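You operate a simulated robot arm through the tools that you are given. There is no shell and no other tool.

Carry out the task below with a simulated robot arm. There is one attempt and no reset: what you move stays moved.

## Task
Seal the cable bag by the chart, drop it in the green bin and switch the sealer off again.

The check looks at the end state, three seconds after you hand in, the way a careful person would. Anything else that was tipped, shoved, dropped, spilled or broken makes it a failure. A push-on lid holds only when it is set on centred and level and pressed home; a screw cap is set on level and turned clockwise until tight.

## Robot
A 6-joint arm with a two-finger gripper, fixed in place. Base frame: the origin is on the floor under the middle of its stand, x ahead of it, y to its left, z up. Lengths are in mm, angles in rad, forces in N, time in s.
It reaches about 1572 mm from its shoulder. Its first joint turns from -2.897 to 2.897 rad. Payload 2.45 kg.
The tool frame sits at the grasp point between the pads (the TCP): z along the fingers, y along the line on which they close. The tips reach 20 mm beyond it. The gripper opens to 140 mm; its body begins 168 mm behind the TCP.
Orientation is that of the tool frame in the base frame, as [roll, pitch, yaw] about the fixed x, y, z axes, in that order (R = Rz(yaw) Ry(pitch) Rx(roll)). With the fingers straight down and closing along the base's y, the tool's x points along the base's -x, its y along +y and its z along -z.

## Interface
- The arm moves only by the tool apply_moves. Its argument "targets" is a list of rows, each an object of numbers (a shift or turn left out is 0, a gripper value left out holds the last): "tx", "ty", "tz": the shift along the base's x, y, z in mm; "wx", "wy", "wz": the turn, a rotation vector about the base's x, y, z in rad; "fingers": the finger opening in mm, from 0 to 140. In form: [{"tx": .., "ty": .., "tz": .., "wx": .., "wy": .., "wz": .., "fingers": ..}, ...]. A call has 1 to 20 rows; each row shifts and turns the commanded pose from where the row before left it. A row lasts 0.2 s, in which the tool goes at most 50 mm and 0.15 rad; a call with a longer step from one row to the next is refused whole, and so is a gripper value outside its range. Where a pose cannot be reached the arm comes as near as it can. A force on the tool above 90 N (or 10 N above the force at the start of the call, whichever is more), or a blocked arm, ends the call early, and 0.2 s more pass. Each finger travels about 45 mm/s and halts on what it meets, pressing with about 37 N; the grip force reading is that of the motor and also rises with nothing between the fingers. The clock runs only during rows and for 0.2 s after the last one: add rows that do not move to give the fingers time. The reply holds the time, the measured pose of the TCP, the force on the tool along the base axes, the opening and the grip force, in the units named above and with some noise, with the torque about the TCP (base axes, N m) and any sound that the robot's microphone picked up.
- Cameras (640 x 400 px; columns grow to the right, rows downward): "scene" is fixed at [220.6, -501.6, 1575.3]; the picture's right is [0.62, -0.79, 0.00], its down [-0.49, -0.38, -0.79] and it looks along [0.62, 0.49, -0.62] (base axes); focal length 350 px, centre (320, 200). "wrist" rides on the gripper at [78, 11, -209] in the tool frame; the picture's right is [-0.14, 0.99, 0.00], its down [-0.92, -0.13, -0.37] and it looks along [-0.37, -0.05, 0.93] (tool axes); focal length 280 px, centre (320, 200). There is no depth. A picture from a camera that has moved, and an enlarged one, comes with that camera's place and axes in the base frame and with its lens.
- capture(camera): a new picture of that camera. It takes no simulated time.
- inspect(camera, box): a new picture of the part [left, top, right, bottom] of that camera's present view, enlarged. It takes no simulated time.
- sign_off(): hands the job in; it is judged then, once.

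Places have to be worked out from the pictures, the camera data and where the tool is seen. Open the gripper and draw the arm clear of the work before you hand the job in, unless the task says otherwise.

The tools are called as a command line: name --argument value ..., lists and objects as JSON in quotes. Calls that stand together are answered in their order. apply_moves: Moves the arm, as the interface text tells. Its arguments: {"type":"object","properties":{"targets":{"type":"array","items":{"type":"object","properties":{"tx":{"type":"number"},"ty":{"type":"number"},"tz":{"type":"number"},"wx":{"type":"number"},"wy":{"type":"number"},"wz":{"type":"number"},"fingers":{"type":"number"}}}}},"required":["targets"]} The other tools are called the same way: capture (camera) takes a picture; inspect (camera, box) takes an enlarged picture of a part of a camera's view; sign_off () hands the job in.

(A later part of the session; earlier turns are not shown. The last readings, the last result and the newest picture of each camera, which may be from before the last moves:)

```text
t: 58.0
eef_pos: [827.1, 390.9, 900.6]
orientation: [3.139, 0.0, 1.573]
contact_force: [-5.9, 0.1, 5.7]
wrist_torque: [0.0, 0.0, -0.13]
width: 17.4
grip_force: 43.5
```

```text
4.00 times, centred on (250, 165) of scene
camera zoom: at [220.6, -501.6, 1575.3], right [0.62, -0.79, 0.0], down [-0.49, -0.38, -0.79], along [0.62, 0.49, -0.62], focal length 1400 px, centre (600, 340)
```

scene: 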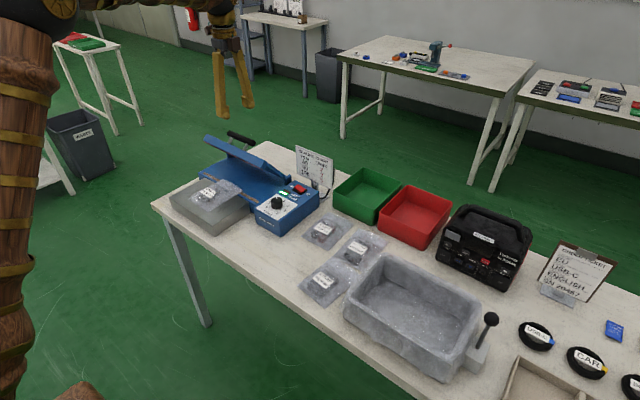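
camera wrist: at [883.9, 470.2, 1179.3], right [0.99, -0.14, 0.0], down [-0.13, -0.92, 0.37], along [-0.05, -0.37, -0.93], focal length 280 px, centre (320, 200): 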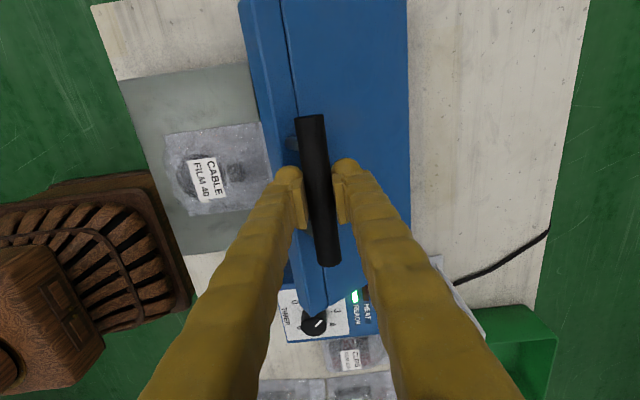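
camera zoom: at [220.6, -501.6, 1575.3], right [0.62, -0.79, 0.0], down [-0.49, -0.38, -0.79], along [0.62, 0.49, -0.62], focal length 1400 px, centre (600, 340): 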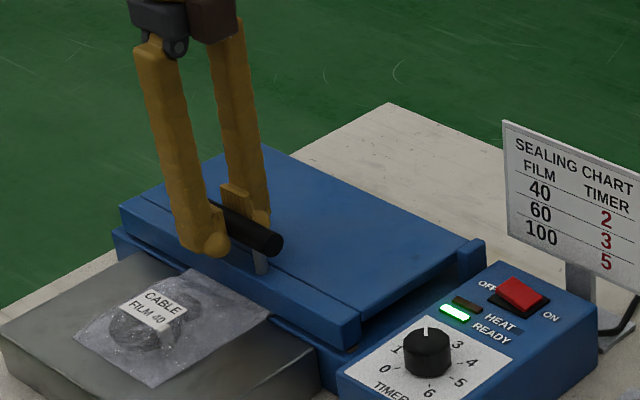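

READY is lit again after HEAT and the cooling pause, so the cycle is complete. I'll swing the lid back up along the same arc, in stages.

apply_moves --targets '[{"tx": 1.9, "tz": 5.7}, {"tx": 2.2, "tz": 5.8}, {"tx": 2.2, "tz": 5.0}, {"tx": 2.4, "tz": 4.9}, {}]'

inspect --camera "scene" --box '[180, 115, 320, 215]'

```text
t: 59.2
eef_pos: [834.9, 390.1, 922.3]
orientation: [3.14, 0.001, 1.573]
contact_force: [9.5, -7.6, -3.3]
wrist_torque: [-0.12, 0.07, -0.15]
width: 17.4
grip_force: 43.1
```

```text
4.00 times, centred on (250, 165) of scene
camera zoom: at [220.6, -501.6, 1575.3], right [0.62, -0.79, 0.0], down [-0.49, -0.38, -0.79], along [0.62, 0.49, -0.62], focal length 1400 px, centre (600, 340)
```

zoom: 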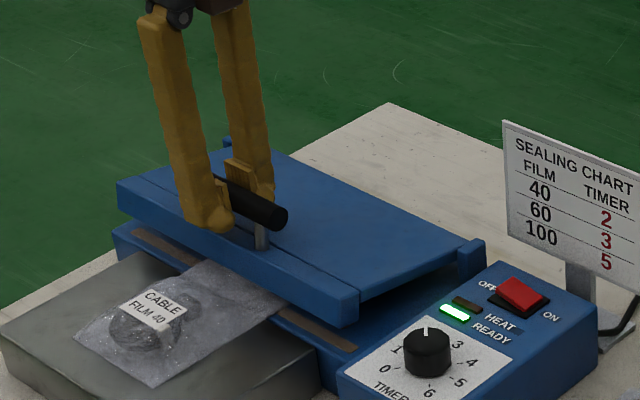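

The lid lifts cleanly with low force. I'll continue the opening arc.

apply_moves --targets '[{"tx": 2.7, "tz": 4.8}, {"tx": 2.8, "tz": 4.8}, {"tx": 3.0, "tz": 4.6}, {"tx": 3.2, "tz": 4.6}, {"tx": 3.4, "tz": 4.4}, {"tx": 3.4, "tz": 4.3}, {}]'

inspect --camera "scene" --box '[180, 95, 320, 215]'

```text
t: 60.8
eef_pos: [853.9, 391.1, 948.2]
orientation: [3.139, 0.0, 1.571]
contact_force: [10.1, 4.6, -7.5]
wrist_torque: [0.01, 0.0, -0.11]
width: 17.4
grip_force: 42.7
```

```text
3.33 times, centred on (250, 155) of scene
camera zoom: at [220.6, -501.6, 1575.3], right [0.62, -0.79, 0.0], down [-0.49, -0.38, -0.79], along [0.62, 0.49, -0.62], focal length 1167 px, centre (553, 350)
```

zoom: 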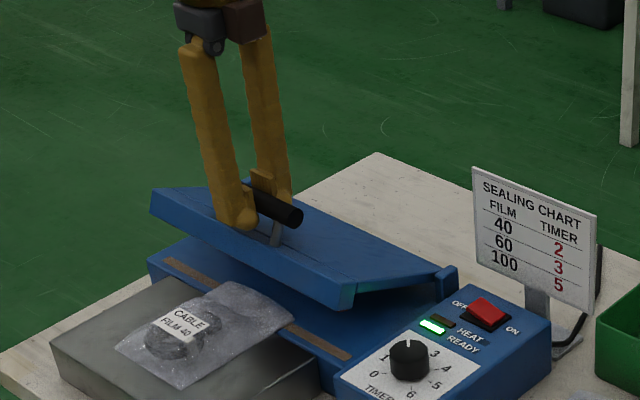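

The fit holds well. I'll continue toward the original open position.

apply_moves --targets '[{"tx": 3.7, "tz": 4.2}, {"tx": 3.7, "tz": 4.2}, {"tx": 3.9, "tz": 3.9}, {"tx": 4.0, "tz": 3.8}, {"tx": 4.2, "tz": 3.6}, {"tx": 4.3, "tz": 3.5}, {}]'

```text
t: 62.4
eef_pos: [877.8, 390.6, 972.8]
orientation: [-3.141, 0.0, 1.571]
contact_force: [9.6, 5.5, -12.3]
wrist_torque: [-0.39, 0.2, -0.23]
width: 17.8
grip_force: 43.3
```

apply_moves --targets '[{"tx": 4.5, "tz": 3.0}, {"tx": 4.5, "tz": 3.0}, {"tx": 4.7, "tz": 2.8}, {"tx": 4.7, "tz": 2.8}, {"tx": 4.6, "tz": 2.5}, {}]'

inspect --camera "scene" --box '[180, 95, 320, 215]'

```text
t: 63.8
eef_pos: [899.4, 391.5, 987.3]
orientation: [-3.14, 0.001, 1.572]
contact_force: [3.1, 6.8, -5.6]
wrist_torque: [0.06, 0.05, -0.2]
width: 17.7
grip_force: 43.1
```

```text
3.33 times, centred on (250, 155) of scene
camera zoom: at [220.6, -501.6, 1575.3], right [0.62, -0.79, 0.0], down [-0.49, -0.38, -0.79], along [0.62, 0.49, -0.62], focal length 1167 px, centre (553, 350)
```

zoom: 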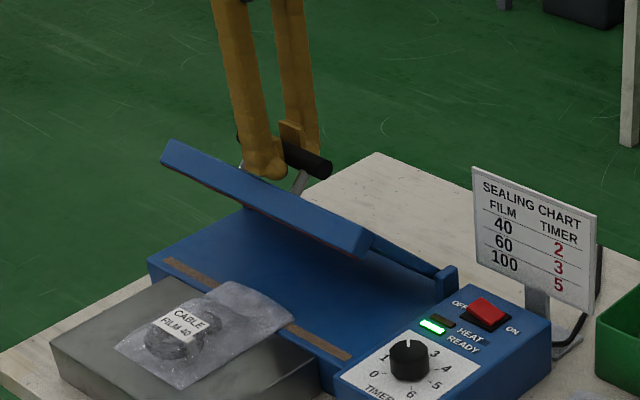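

Nearly at the original angle. I'll go the last few millimetres, then open the fingers only partly so the -x finger would catch the bar if the lid falls.

apply_moves --targets '[{"tx": 4.4, "tz": 2.3}, {"tx": 3.2, "tz": 1.7}, {}, {"fingers": 30}, {}, {}]'

inspect --camera "scene" --box '[190, 95, 310, 195]'

inspect --camera "wrist" --box '[220, 90, 420, 270]'

```text
t: 65.2
eef_pos: [908.2, 390.8, 989.3]
orientation: [3.14, 0.001, 1.571]
contact_force: [0.6, -0.2, 0.2]
wrist_torque: [0.0, 0.01, -0.01]
width: 29.8
grip_force: 0.1
```

```text
4.00 times, centred on (250, 145) of scene
camera zoom: at [220.6, -501.6, 1575.3], right [0.62, -0.79, 0.0], down [-0.49, -0.38, -0.79], along [0.62, 0.49, -0.62], focal length 1400 px, centre (600, 420)
```

zoom: 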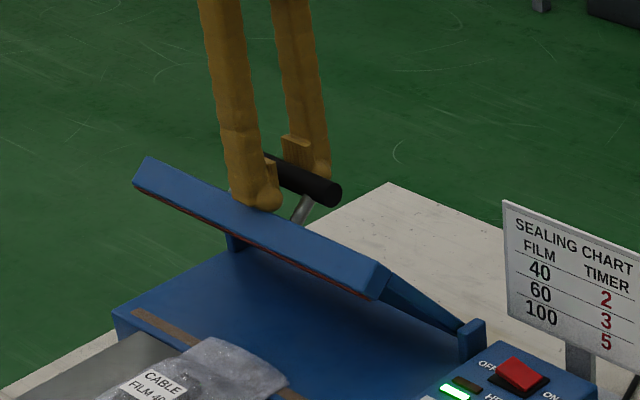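

```text
2.22 times, centred on (320, 180) of wrist
camera zoom: at [918.5, 470.1, 1197.8], right [0.99, -0.14, 0.0], down [-0.13, -0.92, 0.37], along [-0.05, -0.37, -0.93], focal length 623 px, centre (320, 244)
```

zoom: 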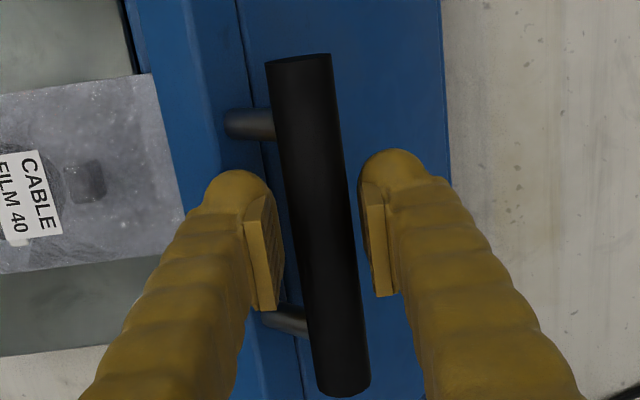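

The lid stays open where it was. I'll open a bit more and rise straight out.

apply_moves --targets '[{"fingers": 50}, {}, {"tz": 20}, {"tz": 40}, {"tz": 50}, {"tz": 30}, {}]'

inspect --camera "wrist" --box '[140, 60, 360, 240]'

inspect --camera "scene" --box '[170, 120, 310, 240]'

```text
t: 66.8
eef_pos: [905.7, 388.7, 1131.1]
orientation: [3.141, -0.001, 1.572]
contact_force: [0.1, 0.3, -0.7]
wrist_torque: [-0.01, 0.0, 0.02]
width: 50.0
grip_force: 0.1
```

```text
2.22 times, centred on (250, 150) of wrist
camera zoom: at [917.1, 467.8, 1337.9], right [0.99, -0.14, 0.0], down [-0.13, -0.92, 0.37], along [-0.05, -0.37, -0.93], focal length 623 px, centre (476, 311)
```

zoom: 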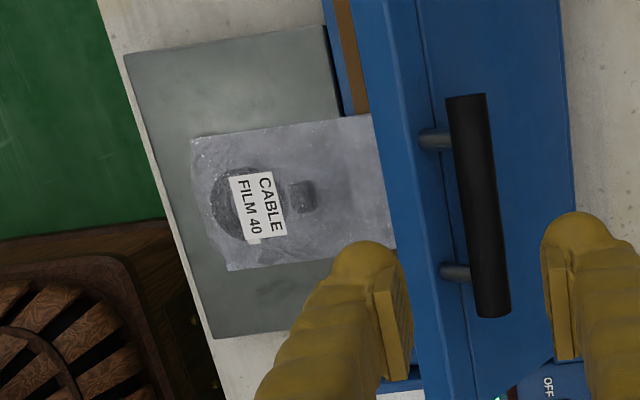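

```text
3.33 times, centred on (240, 180) of scene
camera zoom: at [220.6, -501.6, 1575.3], right [0.62, -0.79, 0.0], down [-0.49, -0.38, -0.79], along [0.62, 0.49, -0.62], focal length 1167 px, centre (587, 267)
```

zoom: 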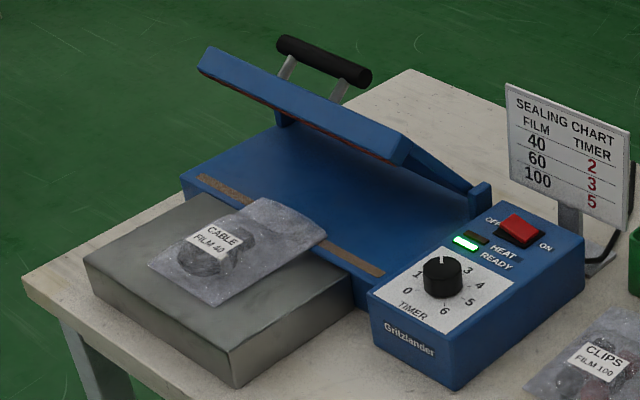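

Now I'll turn the gripper back, move over the bag and check for a seal line before picking it up.

apply_moves --targets '[{"tx": -16.2, "wz": 0.1428, "fingers": 95}, {"tx": -16.2, "wz": 0.1428}, {"tx": -16.2, "wz": 0.1428}, {"tx": -16.2, "wz": 0.1428}, {"tx": -16.2, "wz": 0.1428}, {"tx": -16.2, "wz": 0.1428}, {"tx": -16.2, "wz": 0.1428}, {"tx": -16.2, "wz": 0.1428}, {"tx": -16.2, "wz": 0.1428}, {"tx": -16.2, "wz": 0.1428}, {"tx": -16.0, "wz": 0.1428}, {"tz": -50}, {"tz": -50}, {"tz": -50}, {"tz": -40}, {}]'

capture --camera "wrist"

inspect --camera "wrist" --box '[230, 210, 400, 260]'

inspect --camera "wrist" --box '[230, 100, 420, 270]'

```text
t: 70.2
eef_pos: [726.8, 388.5, 939.7]
orientation: [3.14, 0.001, -3.141]
contact_force: [0.0, 0.6, 0.0]
wrist_torque: [0.0, 0.03, -0.01]
width: 95.0
grip_force: 0.1
```

```text
taken
camera wrist: at [649.3, 400.5, 1147.8], right [0.14, 0.99, 0.0], down [0.92, -0.13, 0.37], along [0.37, -0.05, -0.93], focal length 280 px, centre (320, 200)
```

wrist: 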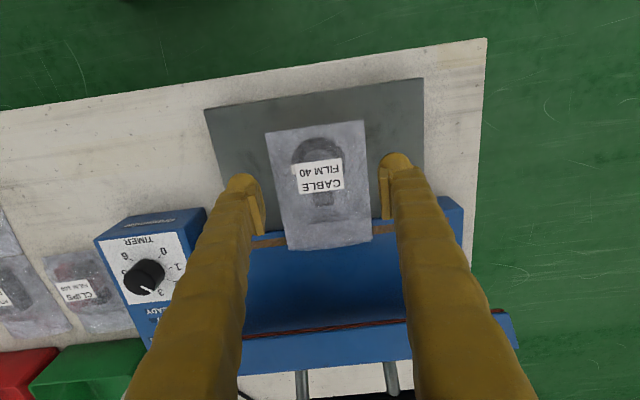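

```text
3.76 times, centred on (315, 235) of wrist
camera zoom: at [649.3, 400.5, 1147.8], right [0.14, 0.99, 0.0], down [0.92, -0.13, 0.37], along [0.37, -0.05, -0.93], focal length 1056 px, centre (339, 68)
```

zoom: 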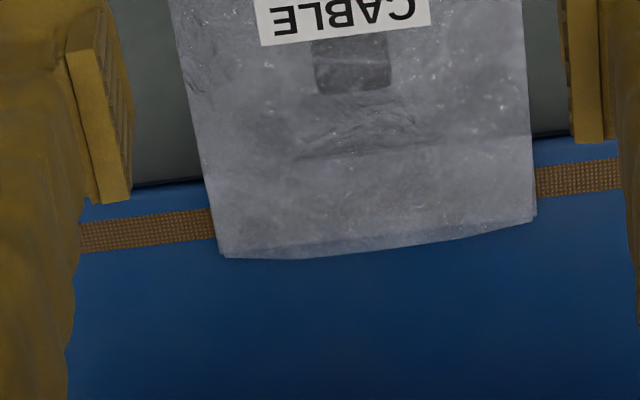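

```text
2.35 times, centred on (325, 185) of wrist
camera zoom: at [649.3, 400.5, 1147.8], right [0.14, 0.99, 0.0], down [0.92, -0.13, 0.37], along [0.37, -0.05, -0.93], focal length 660 px, centre (308, 235)
```

zoom: 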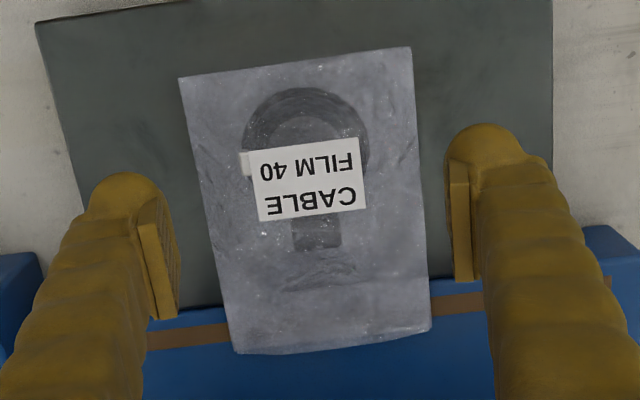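

No obvious seal line at this zoom; I'll look closer at the mouth.

inspect --camera "wrist" --box '[280, 215, 330, 255]'

inspect --camera "wrist" --box '[325, 210, 380, 250]'

inspect --camera "scene" --box '[215, 170, 260, 205]'

```text
10.00 times, centred on (305, 235) of wrist
camera zoom: at [649.3, 400.5, 1147.8], right [0.14, 0.99, 0.0], down [0.92, -0.13, 0.37], along [0.37, -0.05, -0.93], focal length 2804 px, centre (470, -150)
```

zoom: 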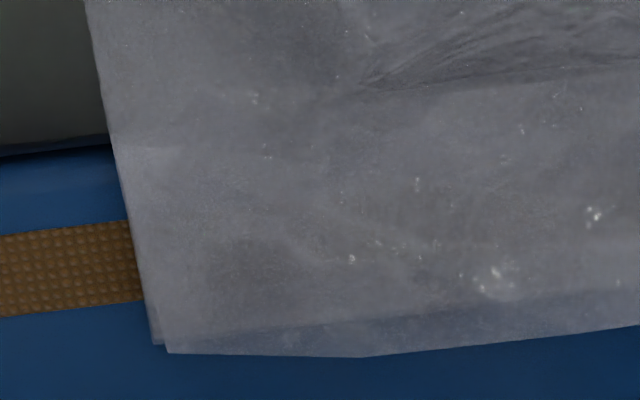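

```text
10.00 times, centred on (352, 230) of wrist
camera zoom: at [649.3, 400.5, 1147.8], right [0.14, 0.99, 0.0], down [0.92, -0.13, 0.37], along [0.37, -0.05, -0.93], focal length 2804 px, centre (-5, -100)
```

zoom: 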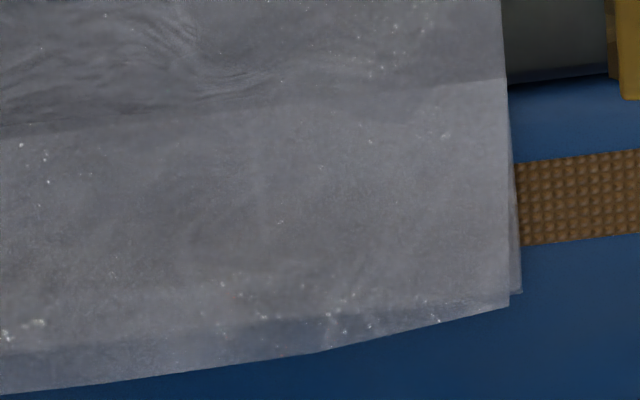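

```text
11.43 times, centred on (238, 188) of scene
camera zoom: at [220.6, -501.6, 1575.3], right [0.62, -0.79, 0.0], down [-0.49, -0.38, -0.79], along [0.62, 0.49, -0.62], focal length 4000 px, centre (1263, 343)
```

zoom: 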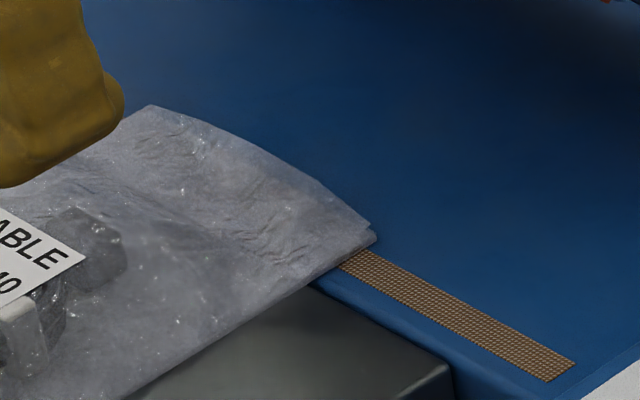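

The mouth still seems to show two film layers. I'll compare it with an unsealed bag at high zoom.

inspect --camera "scene" --box '[230, 175, 254, 193]'

inspect --camera "scene" --box '[305, 205, 350, 245]'

inspect --camera "wrist" --box '[40, 245, 140, 345]'

```text
16.00 times, centred on (242, 184) of scene
camera zoom: at [220.6, -501.6, 1575.3], right [0.62, -0.79, 0.0], down [-0.49, -0.38, -0.79], along [0.62, 0.49, -0.62], focal length 5600 px, centre (1568, 456)
```

zoom: 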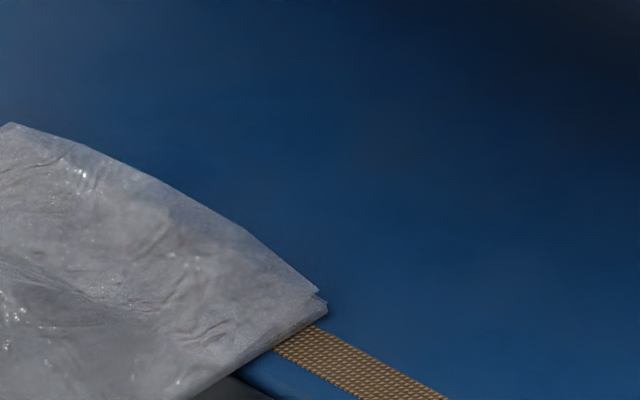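

```text
10.00 times, centred on (328, 225) of scene
camera zoom: at [220.6, -501.6, 1575.3], right [0.62, -0.79, 0.0], down [-0.49, -0.38, -0.79], along [0.62, 0.49, -0.62], focal length 3500 px, centre (245, -50)
```

zoom: 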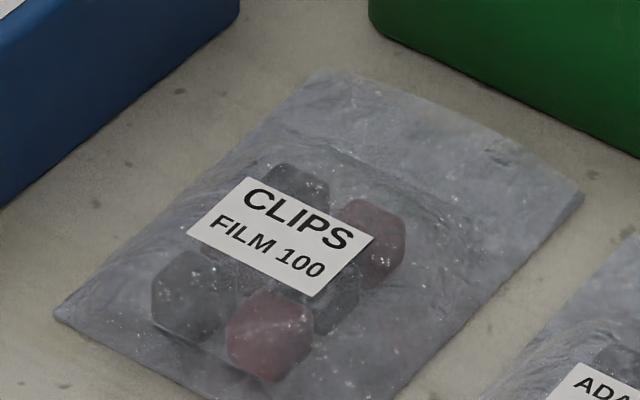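

```text
4.00 times, centred on (90, 295) of wrist
camera zoom: at [649.3, 400.5, 1147.8], right [0.14, 0.99, 0.0], down [0.92, -0.13, 0.37], along [0.37, -0.05, -0.93], focal length 1122 px, centre (1240, -180)
```

zoom: 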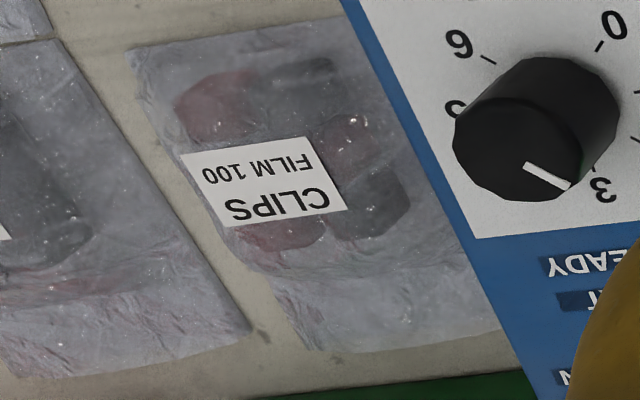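

The mouth looks no different from an unsealed bag, and in the first pass I never felt the lid bottom out (only ~5 N at the end), so I don't trust that seal. I'll repeat the cycle and this time press the lid firmly home. First, back above the handle.

apply_moves --targets '[{"tz": 50, "fingers": 50}, {"tz": 50}, {"tz": 50}, {"tz": 40}, {"tx": 16.2, "wz": -0.1428}, {"tx": 16.2, "wz": -0.1428}, {"tx": 16.2, "wz": -0.1428}, {"tx": 16.2, "wz": -0.1428}, {"tx": 16.2, "wz": -0.1428}, {"tx": 16.2, "wz": -0.1428}, {"tx": 16.2, "wz": -0.1428}, {"tx": 16.2, "wz": -0.1428}, {"tx": 16.2, "wz": -0.1428}, {"tx": 16.2, "wz": -0.1428}, {"tx": 16.0, "wz": -0.1428}, {"tz": -30}, {"tz": -50}, {"tz": -30}, {}]'

inspect --camera "wrist" --box '[220, 90, 420, 270]'

inspect --camera "scene" --box '[190, 95, 310, 195]'

```text
t: 74.2
eef_pos: [906.7, 391.8, 1020.8]
orientation: [3.14, 0.0, 1.573]
contact_force: [-0.3, -0.1, 0.3]
wrist_torque: [0.0, 0.0, -0.02]
width: 50.3
grip_force: 0.0
```

```text
2.22 times, centred on (320, 180) of wrist
camera zoom: at [917.5, 470.2, 1228.4], right [0.99, -0.14, 0.0], down [-0.13, -0.92, 0.37], along [-0.05, -0.37, -0.93], focal length 623 px, centre (320, 244)
```

zoom: 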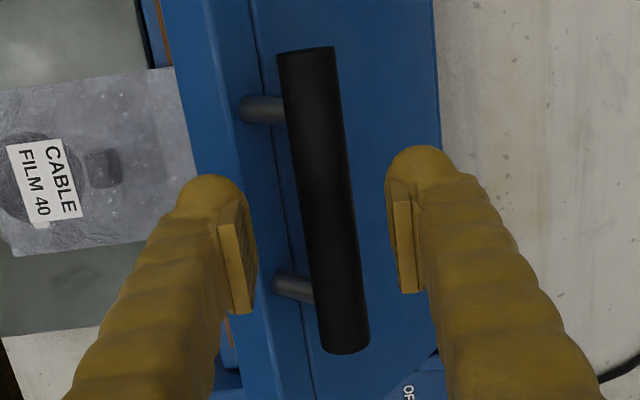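

```text
4.00 times, centred on (250, 145) of scene
camera zoom: at [220.6, -501.6, 1575.3], right [0.62, -0.79, 0.0], down [-0.49, -0.38, -0.79], along [0.62, 0.49, -0.62], focal length 1400 px, centre (600, 420)
```

zoom: 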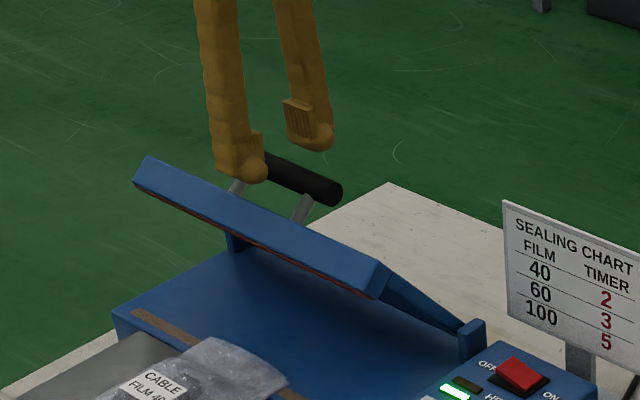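

Aligned the same as before. I'll lower to the height where I released and grip the bar.

apply_moves --targets '[{"tz": -12}, {"tz": -12}, {"tz": -6}, {}, {"fingers": 10}, {}, {}, {}]'

inspect --camera "scene" --box '[190, 95, 310, 195]'

```text
t: 76.0
eef_pos: [906.9, 390.9, 989.9]
orientation: [3.138, 0.0, 1.572]
contact_force: [1.9, -1.1, -2.5]
wrist_torque: [-0.01, -0.02, -0.19]
width: 17.7
grip_force: 43.2
```

```text
4.00 times, centred on (250, 145) of scene
camera zoom: at [220.6, -501.6, 1575.3], right [0.62, -0.79, 0.0], down [-0.49, -0.38, -0.79], along [0.62, 0.49, -0.62], focal length 1400 px, centre (600, 420)
```

zoom: 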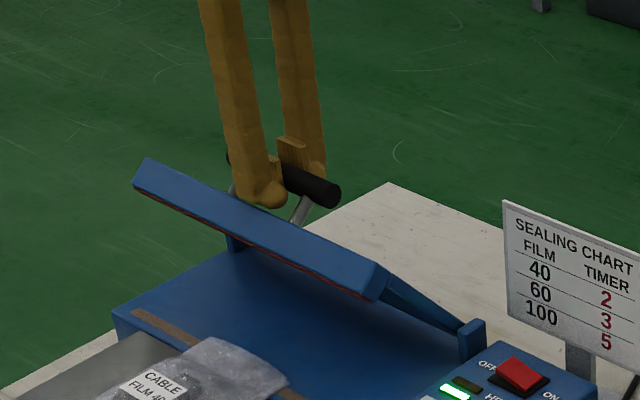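

Gripped. I'll follow the proven arc down in two stages.

apply_moves --targets '[{"tx": -3.8, "tz": -2.0}, {"tx": -3.8, "tz": -2.0}, {"tx": -4.7, "tz": -2.6}, {"tx": -4.6, "tz": -2.7}, {"tx": -4.6, "tz": -2.9}, {"tx": -4.6, "tz": -2.9}, {"tx": -4.4, "tz": -3.2}, {"tx": -4.4, "tz": -3.3}, {"tx": -4.1, "tz": -3.7}, {"tx": -4.1, "tz": -3.7}, {"tx": -3.8, "tz": -4.0}, {"tx": -3.8, "tz": -4.1}, {"tx": -3.5, "tz": -4.2}, {"tx": -3.6, "tz": -4.3}, {}]'

inspect --camera "scene" --box '[180, 115, 320, 215]'

```text
t: 79.2
eef_pos: [849.9, 392.3, 944.7]
orientation: [-3.141, 0.001, 1.572]
contact_force: [7.5, 9.5, -5.9]
wrist_torque: [0.02, 0.0, -0.16]
width: 17.6
grip_force: 43.1
```

```text
4.00 times, centred on (250, 165) of scene
camera zoom: at [220.6, -501.6, 1575.3], right [0.62, -0.79, 0.0], down [-0.49, -0.38, -0.79], along [0.62, 0.49, -0.62], focal length 1400 px, centre (600, 340)
```

zoom: 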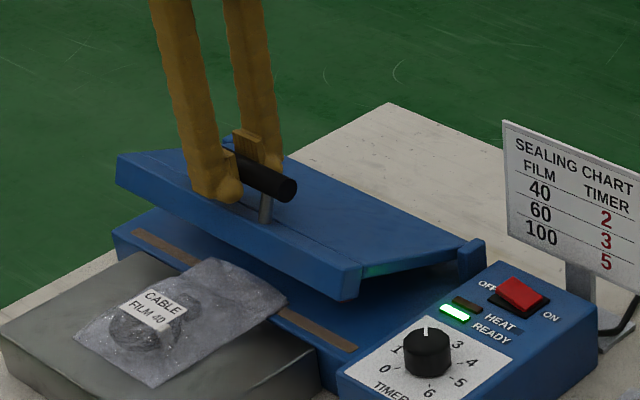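

Low force, good tracking. I'll go on to just above the trip point (TCP z≈916).

apply_moves --targets '[{"tx": -3.3, "tz": -4.5}, {"tx": -3.3, "tz": -4.5}, {"tx": -2.9, "tz": -4.7}, {"tx": -2.9, "tz": -4.7}, {"tx": -2.6, "tz": -4.8}, {"tx": -2.5, "tz": -4.9}, {}]'

inspect --camera "scene" --box '[180, 115, 320, 215]'

```text
t: 80.8
eef_pos: [832.2, 389.9, 916.1]
orientation: [3.141, -0.001, 1.572]
contact_force: [17.4, 4.0, -6.3]
wrist_torque: [0.04, -0.06, -0.16]
width: 17.6
grip_force: 43.1
```

```text
4.00 times, centred on (250, 165) of scene
camera zoom: at [220.6, -501.6, 1575.3], right [0.62, -0.79, 0.0], down [-0.49, -0.38, -0.79], along [0.62, 0.49, -0.62], focal length 1400 px, centre (600, 340)
```

zoom: 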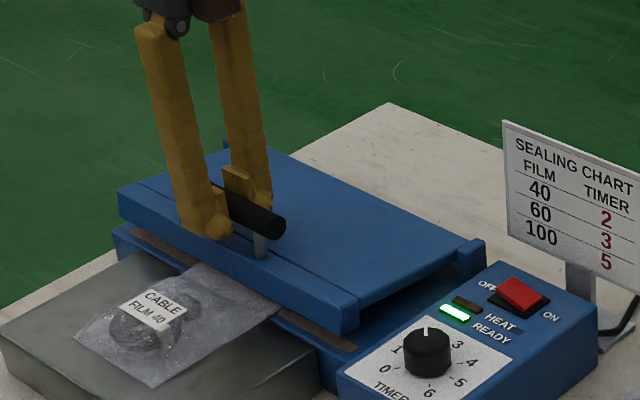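

READY is lit and the lid is just above the trip point. Now one decisive push down past the earlier depth, then hold.

apply_moves --targets '[{"tx": -2.4, "tz": -8.3}, {"tx": -2.6, "tz": -8.2}, {"tx": -1.4, "tz": -4.0}, {}]'

inspect --camera "scene" --box '[180, 115, 320, 215]'

```text
t: 81.8
eef_pos: [824.9, 391.4, 897.3]
orientation: [3.138, 0.0, 1.573]
contact_force: [-1.2, -5.7, 33.7]
wrist_torque: [-0.02, 0.0, -0.12]
width: 17.4
grip_force: 42.8
```

```text
4.00 times, centred on (250, 165) of scene
camera zoom: at [220.6, -501.6, 1575.3], right [0.62, -0.79, 0.0], down [-0.49, -0.38, -0.79], along [0.62, 0.49, -0.62], focal length 1400 px, centre (600, 340)
```

zoom: 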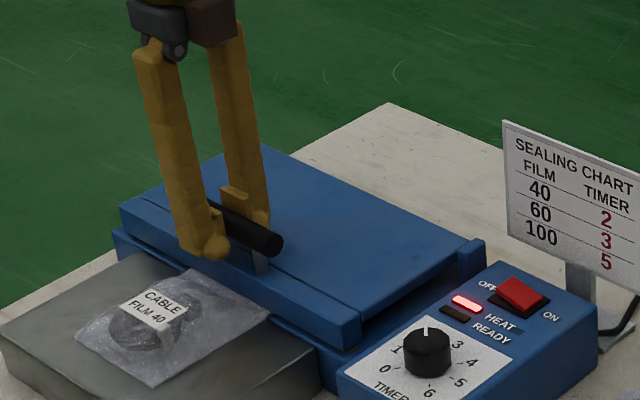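

Now the lid is bottomed (34 N up) with HEAT lit. I'll add a little more pressure and hold through heating and cooling.

apply_moves --targets '[{"tz": -1.0}, {}, {}]'

inspect --camera "scene" --box '[180, 115, 320, 215]'

```text
t: 82.6
eef_pos: [825.5, 391.7, 896.1]
orientation: [3.139, 0.002, 1.572]
contact_force: [5.5, 0.6, 34.9]
wrist_torque: [0.07, -0.03, -0.13]
width: 17.3
grip_force: 43.2
```

```text
4.00 times, centred on (250, 165) of scene
camera zoom: at [220.6, -501.6, 1575.3], right [0.62, -0.79, 0.0], down [-0.49, -0.38, -0.79], along [0.62, 0.49, -0.62], focal length 1400 px, centre (600, 340)
```

zoom: 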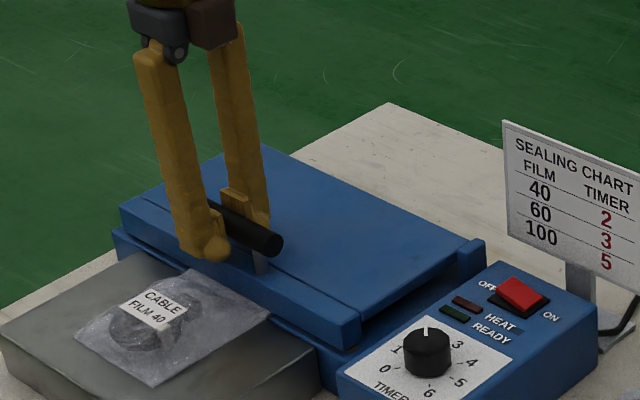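

HEAT has finished and it is cooling while still pressed. I'll hold until READY returns.

apply_moves --targets '[{}, {}, {}, {}, {}, {}]'

inspect --camera "scene" --box '[180, 115, 320, 215]'

```text
t: 84.0
eef_pos: [825.6, 392.1, 895.7]
orientation: [3.14, 0.001, 1.571]
contact_force: [13.8, 8.7, 32.6]
wrist_torque: [0.01, 0.0, -0.13]
width: 17.1
grip_force: 42.7
```

```text
4.00 times, centred on (250, 165) of scene
camera zoom: at [220.6, -501.6, 1575.3], right [0.62, -0.79, 0.0], down [-0.49, -0.38, -0.79], along [0.62, 0.49, -0.62], focal length 1400 px, centre (600, 340)
```

zoom: 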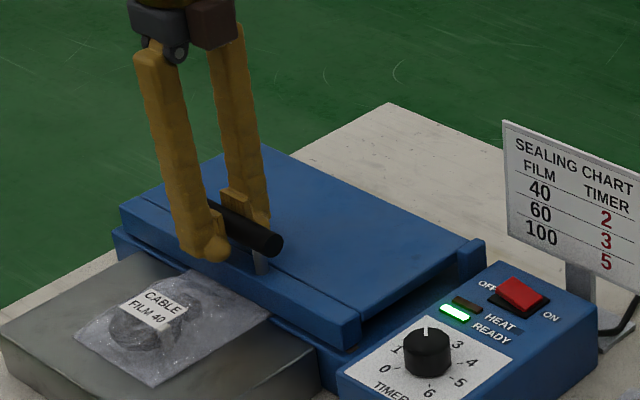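

READY is back. I'll open the lid again along the same arc.

apply_moves --targets '[{"tx": 1.5, "tz": 6.7}, {"tx": 2.2, "tz": 5.8}, {"tx": 2.2, "tz": 5.0}, {"tx": 2.4, "tz": 4.9}, {"tx": 2.7, "tz": 4.8}, {"tx": 2.8, "tz": 4.8}, {"tx": 3.0, "tz": 4.6}, {"tx": 3.2, "tz": 4.6}, {"tx": 3.4, "tz": 4.4}, {"tx": 3.4, "tz": 4.3}, {}]'

inspect --camera "scene" --box '[180, 95, 320, 215]'

```text
t: 86.4
eef_pos: [851.8, 391.1, 945.4]
orientation: [3.141, 0.003, 1.573]
contact_force: [8.4, -18.4, -6.8]
wrist_torque: [-0.35, 0.21, -0.15]
width: 17.4
grip_force: 42.6
```

```text
3.33 times, centred on (250, 155) of scene
camera zoom: at [220.6, -501.6, 1575.3], right [0.62, -0.79, 0.0], down [-0.49, -0.38, -0.79], along [0.62, 0.49, -0.62], focal length 1167 px, centre (553, 350)
```

zoom: 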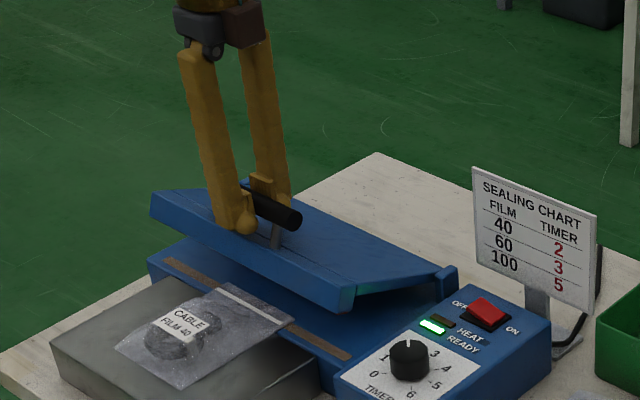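

A clear seal line is now visible across the bag's mouth, so this cycle worked. I'll continue opening the lid to its rest position.

apply_moves --targets '[{"tx": 3.7, "tz": 4.2}, {"tx": 3.7, "tz": 4.2}, {"tx": 3.9, "tz": 3.9}, {"tx": 4.0, "tz": 3.8}, {"tx": 4.2, "tz": 3.6}, {"tx": 4.3, "tz": 3.5}, {"tx": 4.5, "tz": 3.0}, {"tx": 4.5, "tz": 3.0}, {"tx": 4.7, "tz": 2.8}, {"tx": 4.7, "tz": 2.8}, {}]'

inspect --camera "scene" --box '[180, 95, 320, 215]'

```text
t: 88.8
eef_pos: [893.2, 392.0, 979.2]
orientation: [3.14, 0.003, 1.574]
contact_force: [-1.1, 18.0, 0.5]
wrist_torque: [-0.14, 0.11, -0.12]
width: 17.5
grip_force: 43.2
```

```text
3.33 times, centred on (250, 155) of scene
camera zoom: at [220.6, -501.6, 1575.3], right [0.62, -0.79, 0.0], down [-0.49, -0.38, -0.79], along [0.62, 0.49, -0.62], focal length 1167 px, centre (553, 350)
```

zoom: 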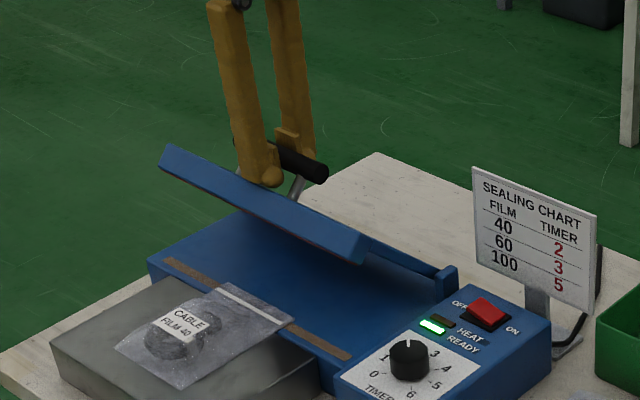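

Last few millimetres, then a partial release as before.

apply_moves --targets '[{"tx": 4.6, "tz": 2.5}, {"tx": 4.4, "tz": 2.3}, {"tx": 2.6, "tz": 1.4}, {}, {"fingers": 30}, {}, {}]'

inspect --camera "scene" --box '[190, 95, 310, 195]'

```text
t: 90.4
eef_pos: [906.2, 391.3, 986.2]
orientation: [3.14, 0.0, 1.574]
contact_force: [-0.2, 0.3, 0.4]
wrist_torque: [0.01, 0.05, 0.03]
width: 29.6
grip_force: 0.1
```

```text
4.00 times, centred on (250, 145) of scene
camera zoom: at [220.6, -501.6, 1575.3], right [0.62, -0.79, 0.0], down [-0.49, -0.38, -0.79], along [0.62, 0.49, -0.62], focal length 1400 px, centre (600, 420)
```

zoom: 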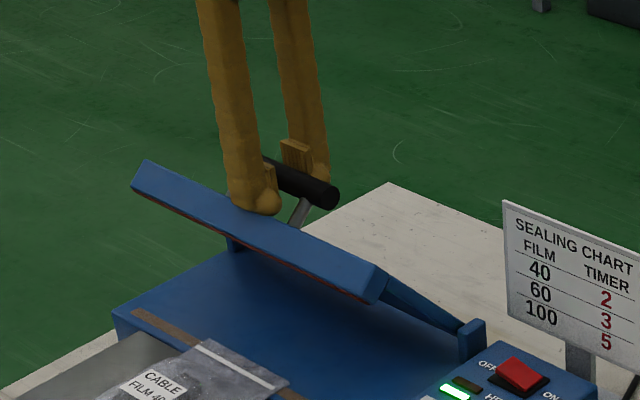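

The lid stays open. I'll rise out and go back over the bag.

apply_moves --targets '[{"fingers": 50}, {}, {"tz": 20}, {"tz": 40}, {"tz": 50}, {"tz": 34}, {}]'

apply_moves --targets '[{"tx": -16.1, "wz": 0.1428, "fingers": 95}, {"tx": -16.1, "wz": 0.1428}, {"tx": -16.1, "wz": 0.1428}, {"tx": -16.1, "wz": 0.1428}, {"tx": -16.1, "wz": 0.1428}, {"tx": -16.1, "wz": 0.1428}, {"tx": -16.1, "wz": 0.1428}, {"tx": -16.1, "wz": 0.1428}, {"tx": -16.1, "wz": 0.1428}, {"tx": -16.1, "wz": 0.1428}, {"tx": -16.5, "wz": 0.1428}, {"tz": -50}, {"tz": -50}, {"tz": -50}, {"tz": -40}, {}]'

capture --camera "wrist"

inspect --camera "wrist" --box '[230, 100, 420, 270]'

inspect --camera "scene" --box '[180, 115, 320, 215]'

```text
t: 92.0
eef_pos: [906.2, 392.5, 1128.5]
orientation: [3.14, -0.001, 1.572]
contact_force: [-0.8, 0.5, 0.9]
wrist_torque: [0.0, 0.02, 0.04]
width: 49.8
grip_force: 0.0
```

```text
t: 95.4
eef_pos: [726.2, 391.6, 939.5]
orientation: [3.14, 0.001, -3.141]
contact_force: [0.0, 0.4, 0.0]
wrist_torque: [-0.02, -0.01, 0.01]
width: 95.3
grip_force: 0.1
```

```text
taken
camera wrist: at [648.7, 403.9, 1147.7], right [0.14, 0.99, 0.0], down [0.92, -0.13, 0.37], along [0.37, -0.05, -0.93], focal length 280 px, centre (320, 200)
```

wrist: 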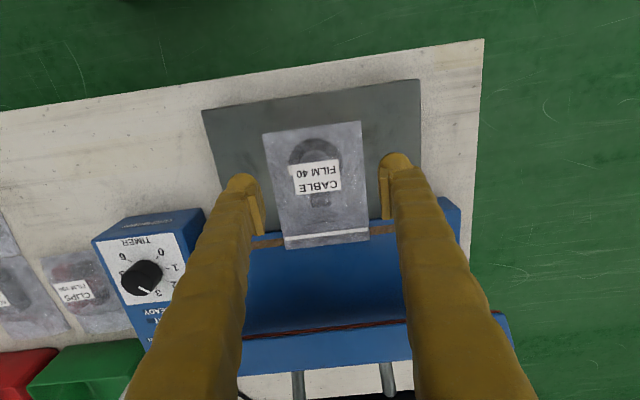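

```text
2.35 times, centred on (325, 185) of wrist
camera zoom: at [648.7, 403.9, 1147.7], right [0.14, 0.99, 0.0], down [0.92, -0.13, 0.37], along [0.37, -0.05, -0.93], focal length 660 px, centre (308, 235)
```

zoom: 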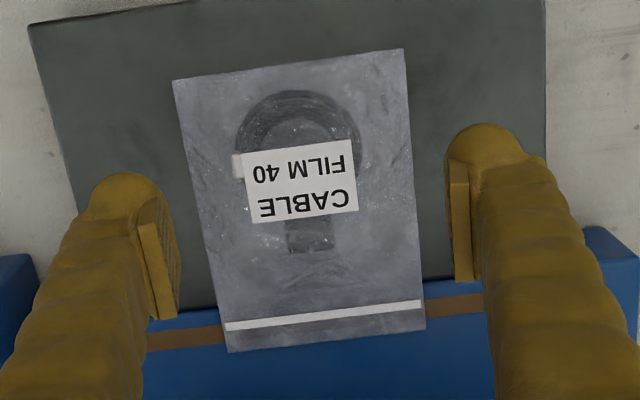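

```text
4.00 times, centred on (250, 165) of scene
camera zoom: at [220.6, -501.6, 1575.3], right [0.62, -0.79, 0.0], down [-0.49, -0.38, -0.79], along [0.62, 0.49, -0.62], focal length 1400 px, centre (600, 340)
```

zoom: 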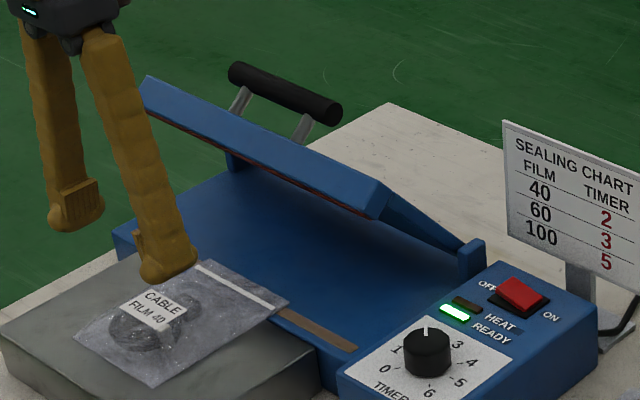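

The bag is now visibly sealed, with a straight white weld line across the closed mouth. The coil lies about 4 mm to -y of the TCP, so I'll correct that, descend and grip the bag.

apply_moves --targets '[{"ty": -4, "tz": -40}, {"tz": -30}, {"tz": -10}, {}]'

inspect --camera "wrist" --box '[220, 110, 420, 300]'

inspect --camera "scene" --box '[170, 140, 260, 230]'

```text
t: 96.4
eef_pos: [727.5, 387.3, 859.8]
orientation: [3.139, 0.001, -3.142]
contact_force: [-0.7, -0.2, 0.3]
wrist_torque: [0.01, -0.02, -0.01]
width: 95.1
grip_force: 0.1
```

```text
2.11 times, centred on (320, 205) of wrist
camera zoom: at [650.6, 399.0, 1067.5], right [0.14, 0.99, 0.0], down [0.92, -0.13, 0.37], along [0.37, -0.05, -0.93], focal length 590 px, centre (320, 190)
```

zoom: 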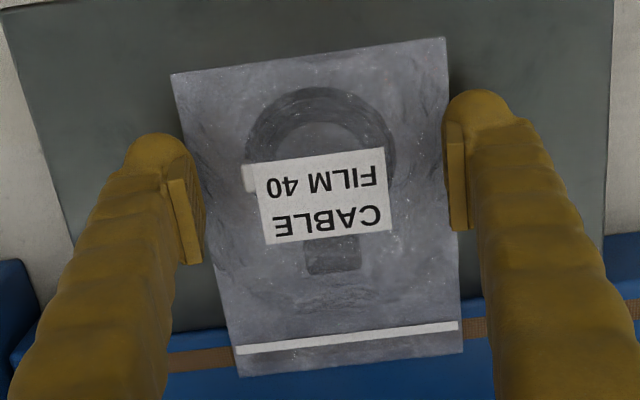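

```text
4.44 times, centred on (215, 185) of scene
camera zoom: at [220.6, -501.6, 1575.3], right [0.62, -0.79, 0.0], down [-0.49, -0.38, -0.79], along [0.62, 0.49, -0.62], focal length 1556 px, centre (787, 267)
```

zoom: 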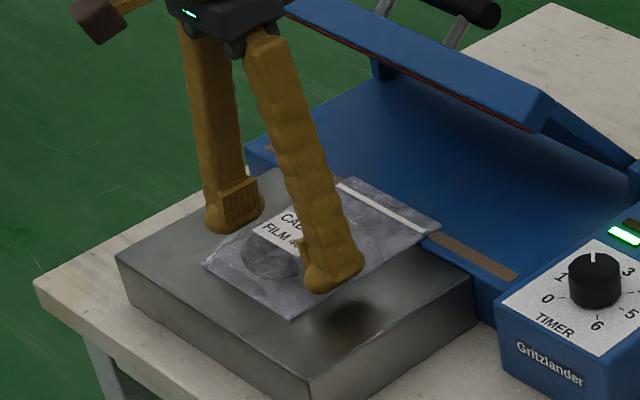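

Well aligned. I'll go down the last 7 mm and close.

apply_moves --targets '[{"tz": -4}, {"tz": -3}, {}, {"fingers": 40}, {}, {}, {}, {}]'

inspect --camera "wrist" --box '[220, 110, 420, 300]'

```text
t: 98.2
eef_pos: [728.5, 387.8, 853.0]
orientation: [3.14, 0.0, 3.14]
contact_force: [-0.1, -0.1, 0.5]
wrist_torque: [-0.02, 0.01, -0.01]
width: 60.8
grip_force: 37.0
```

```text
2.11 times, centred on (320, 205) of wrist
camera zoom: at [650.9, 399.0, 1060.9], right [0.14, 0.99, 0.0], down [0.92, -0.13, 0.37], along [0.37, -0.05, -0.93], focal length 590 px, centre (320, 190)
```

zoom: 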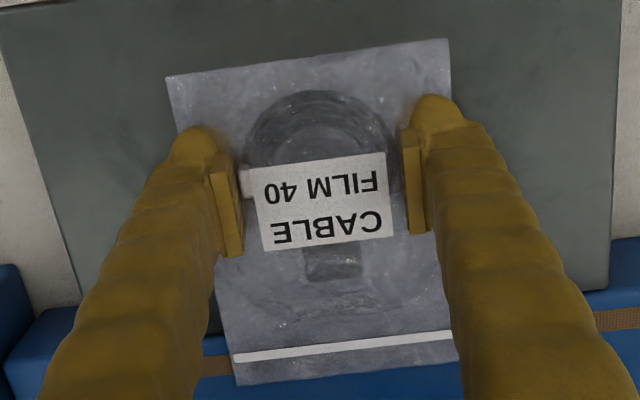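

Gripped again at 60.8 mm. I'll lift a little, draw back from under the lid edge, then raise and check.

apply_moves --targets '[{"tz": 10}, {"tz": 15}, {"tx": -25}, {"tx": -35}, {"tx": -20, "tz": 35}, {"tz": 45}, {"tz": 45}, {"tz": 45}, {}]'

capture --camera "scene"

inspect --camera "scene" --box '[290, 140, 460, 260]'

capture --camera "wrist"

```text
t: 100.2
eef_pos: [648.2, 388.7, 1051.4]
orientation: [3.14, -0.001, -3.139]
contact_force: [0.6, 0.2, -0.9]
wrist_torque: [-0.05, 0.0, -0.04]
width: 61.0
grip_force: 37.3
```

```text
taken
```

scene: 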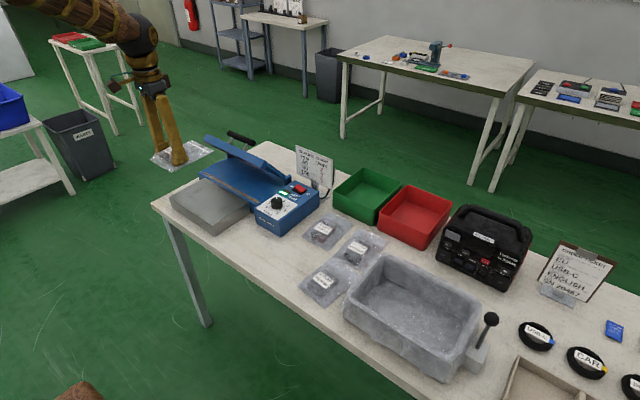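

```text
3.33 times, centred on (375, 200) of scene
camera zoom: at [220.6, -501.6, 1575.3], right [0.62, -0.79, 0.0], down [-0.49, -0.38, -0.79], along [0.62, 0.49, -0.62], focal length 1167 px, centre (137, 200)
```

zoom: 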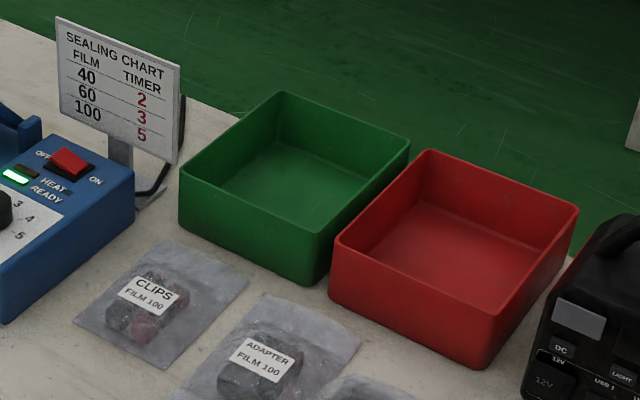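

```text
taken
camera wrist: at [571.1, 399.2, 1258.6], right [0.14, 0.99, 0.0], down [0.92, -0.13, 0.37], along [0.37, -0.05, -0.93], focal length 280 px, centre (320, 200)
```

wrist: 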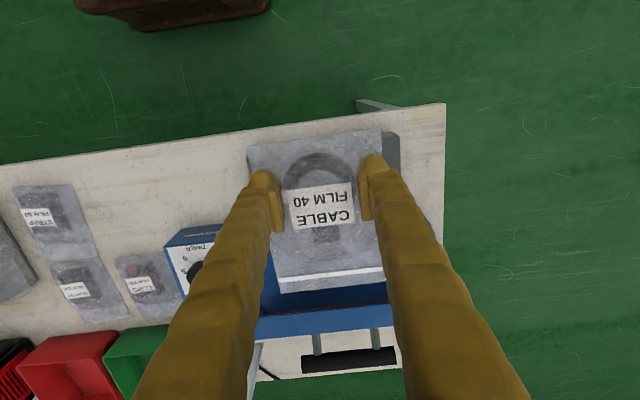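

The bag is held and sealed. I measure the green bin at x≈1014–1204, y≈-95..67, rim z≈850, so centring the bag needs the TCP at about (1072,-18). I'll carry it there high above the chart and lid.

apply_moves --targets '[{"tz": 22}, {"tx": 10, "ty": -45}, {"tx": 10, "ty": -45}, {"tx": 10, "ty": -45}, {"tx": 10, "ty": -45}, {"tx": 10, "ty": -45}, {"tx": 10, "ty": -45}, {"tx": 10, "ty": -45}, {"tx": 10, "ty": -45}, {"tx": 10, "ty": -45}, {"tx": 41}, {"tx": 41}, {"tx": 41}, {"tx": 41}, {"tx": 41}, {"tx": 41}, {"tx": 41}, {"tx": 41}, {}]'

capture --camera "wrist"

capture --camera "scene"

```text
t: 104.2
eef_pos: [1065.7, -17.5, 1069.4]
orientation: [3.14, -0.001, -3.14]
contact_force: [0.7, -0.5, -0.2]
wrist_torque: [-0.02, -0.01, 0.01]
width: 60.6
grip_force: 37.5
```

```text
taken
camera wrist: at [988.6, -6.5, 1278.6], right [0.14, 0.99, 0.0], down [0.92, -0.13, 0.37], along [0.37, -0.05, -0.93], focal length 280 px, centre (320, 200)
```

wrist: 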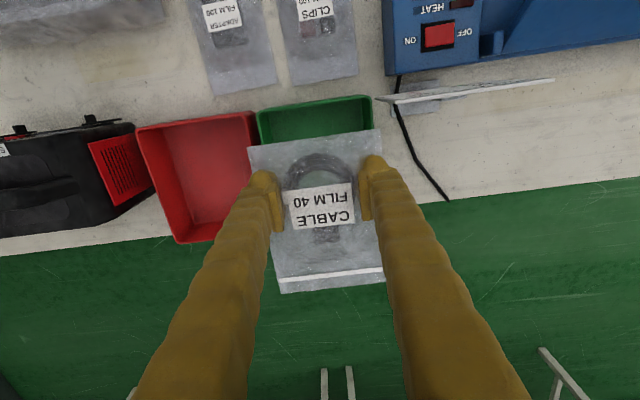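

```text
taken
```

scene: 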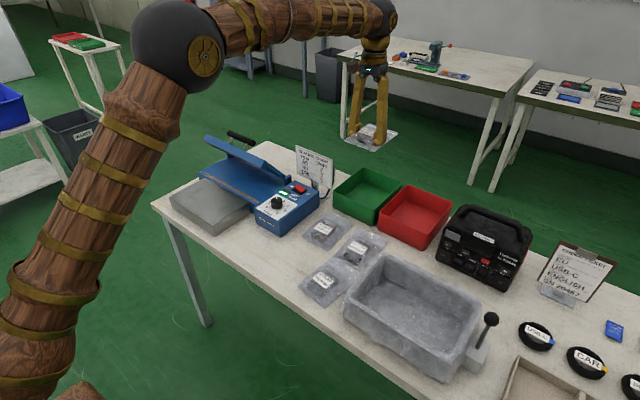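

The bin front rim is at x≈1010, y≈-102..64, so the bag is centred over it within a couple of millimetres. I'll lower to just above the rim and check.

apply_moves --targets '[{"ty": -1, "tz": -45}, {"tz": -45}, {"tz": -45}, {"tz": -45}, {}]'

capture --camera "wrist"

inspect --camera "scene" --box '[290, 120, 460, 240]'

```text
t: 105.4
eef_pos: [1067.7, -19.0, 890.0]
orientation: [3.14, -0.001, 3.141]
contact_force: [-0.9, 0.2, -0.4]
wrist_torque: [-0.02, -0.03, -0.02]
width: 60.5
grip_force: 37.1
```

```text
taken
camera wrist: at [989.9, -8.4, 1098.1], right [0.14, 0.99, 0.0], down [0.92, -0.13, 0.37], along [0.37, -0.05, -0.93], focal length 280 px, centre (320, 200)
```

wrist: 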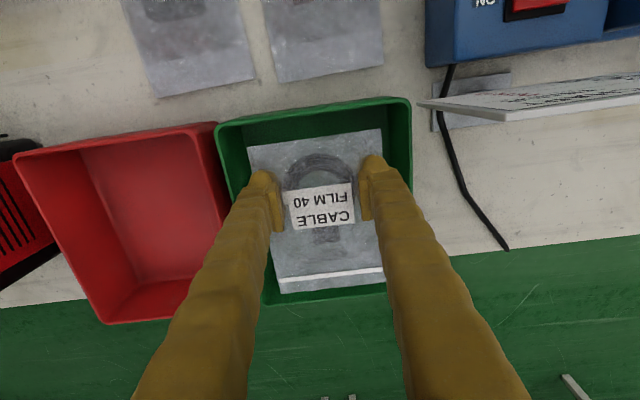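

```text
3.33 times, centred on (375, 180) of scene
camera zoom: at [220.6, -501.6, 1575.3], right [0.62, -0.79, 0.0], down [-0.49, -0.38, -0.79], along [0.62, 0.49, -0.62], focal length 1167 px, centre (137, 267)
```

zoom: 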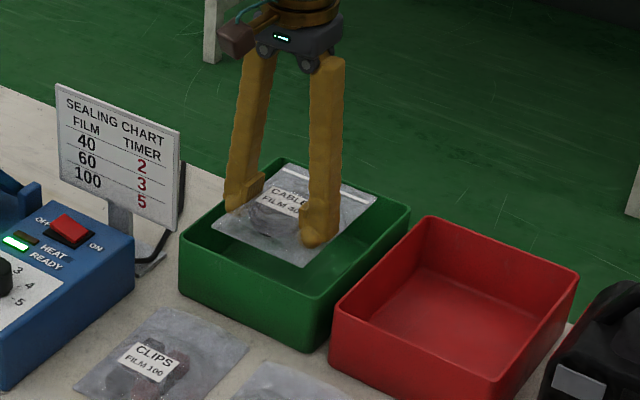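

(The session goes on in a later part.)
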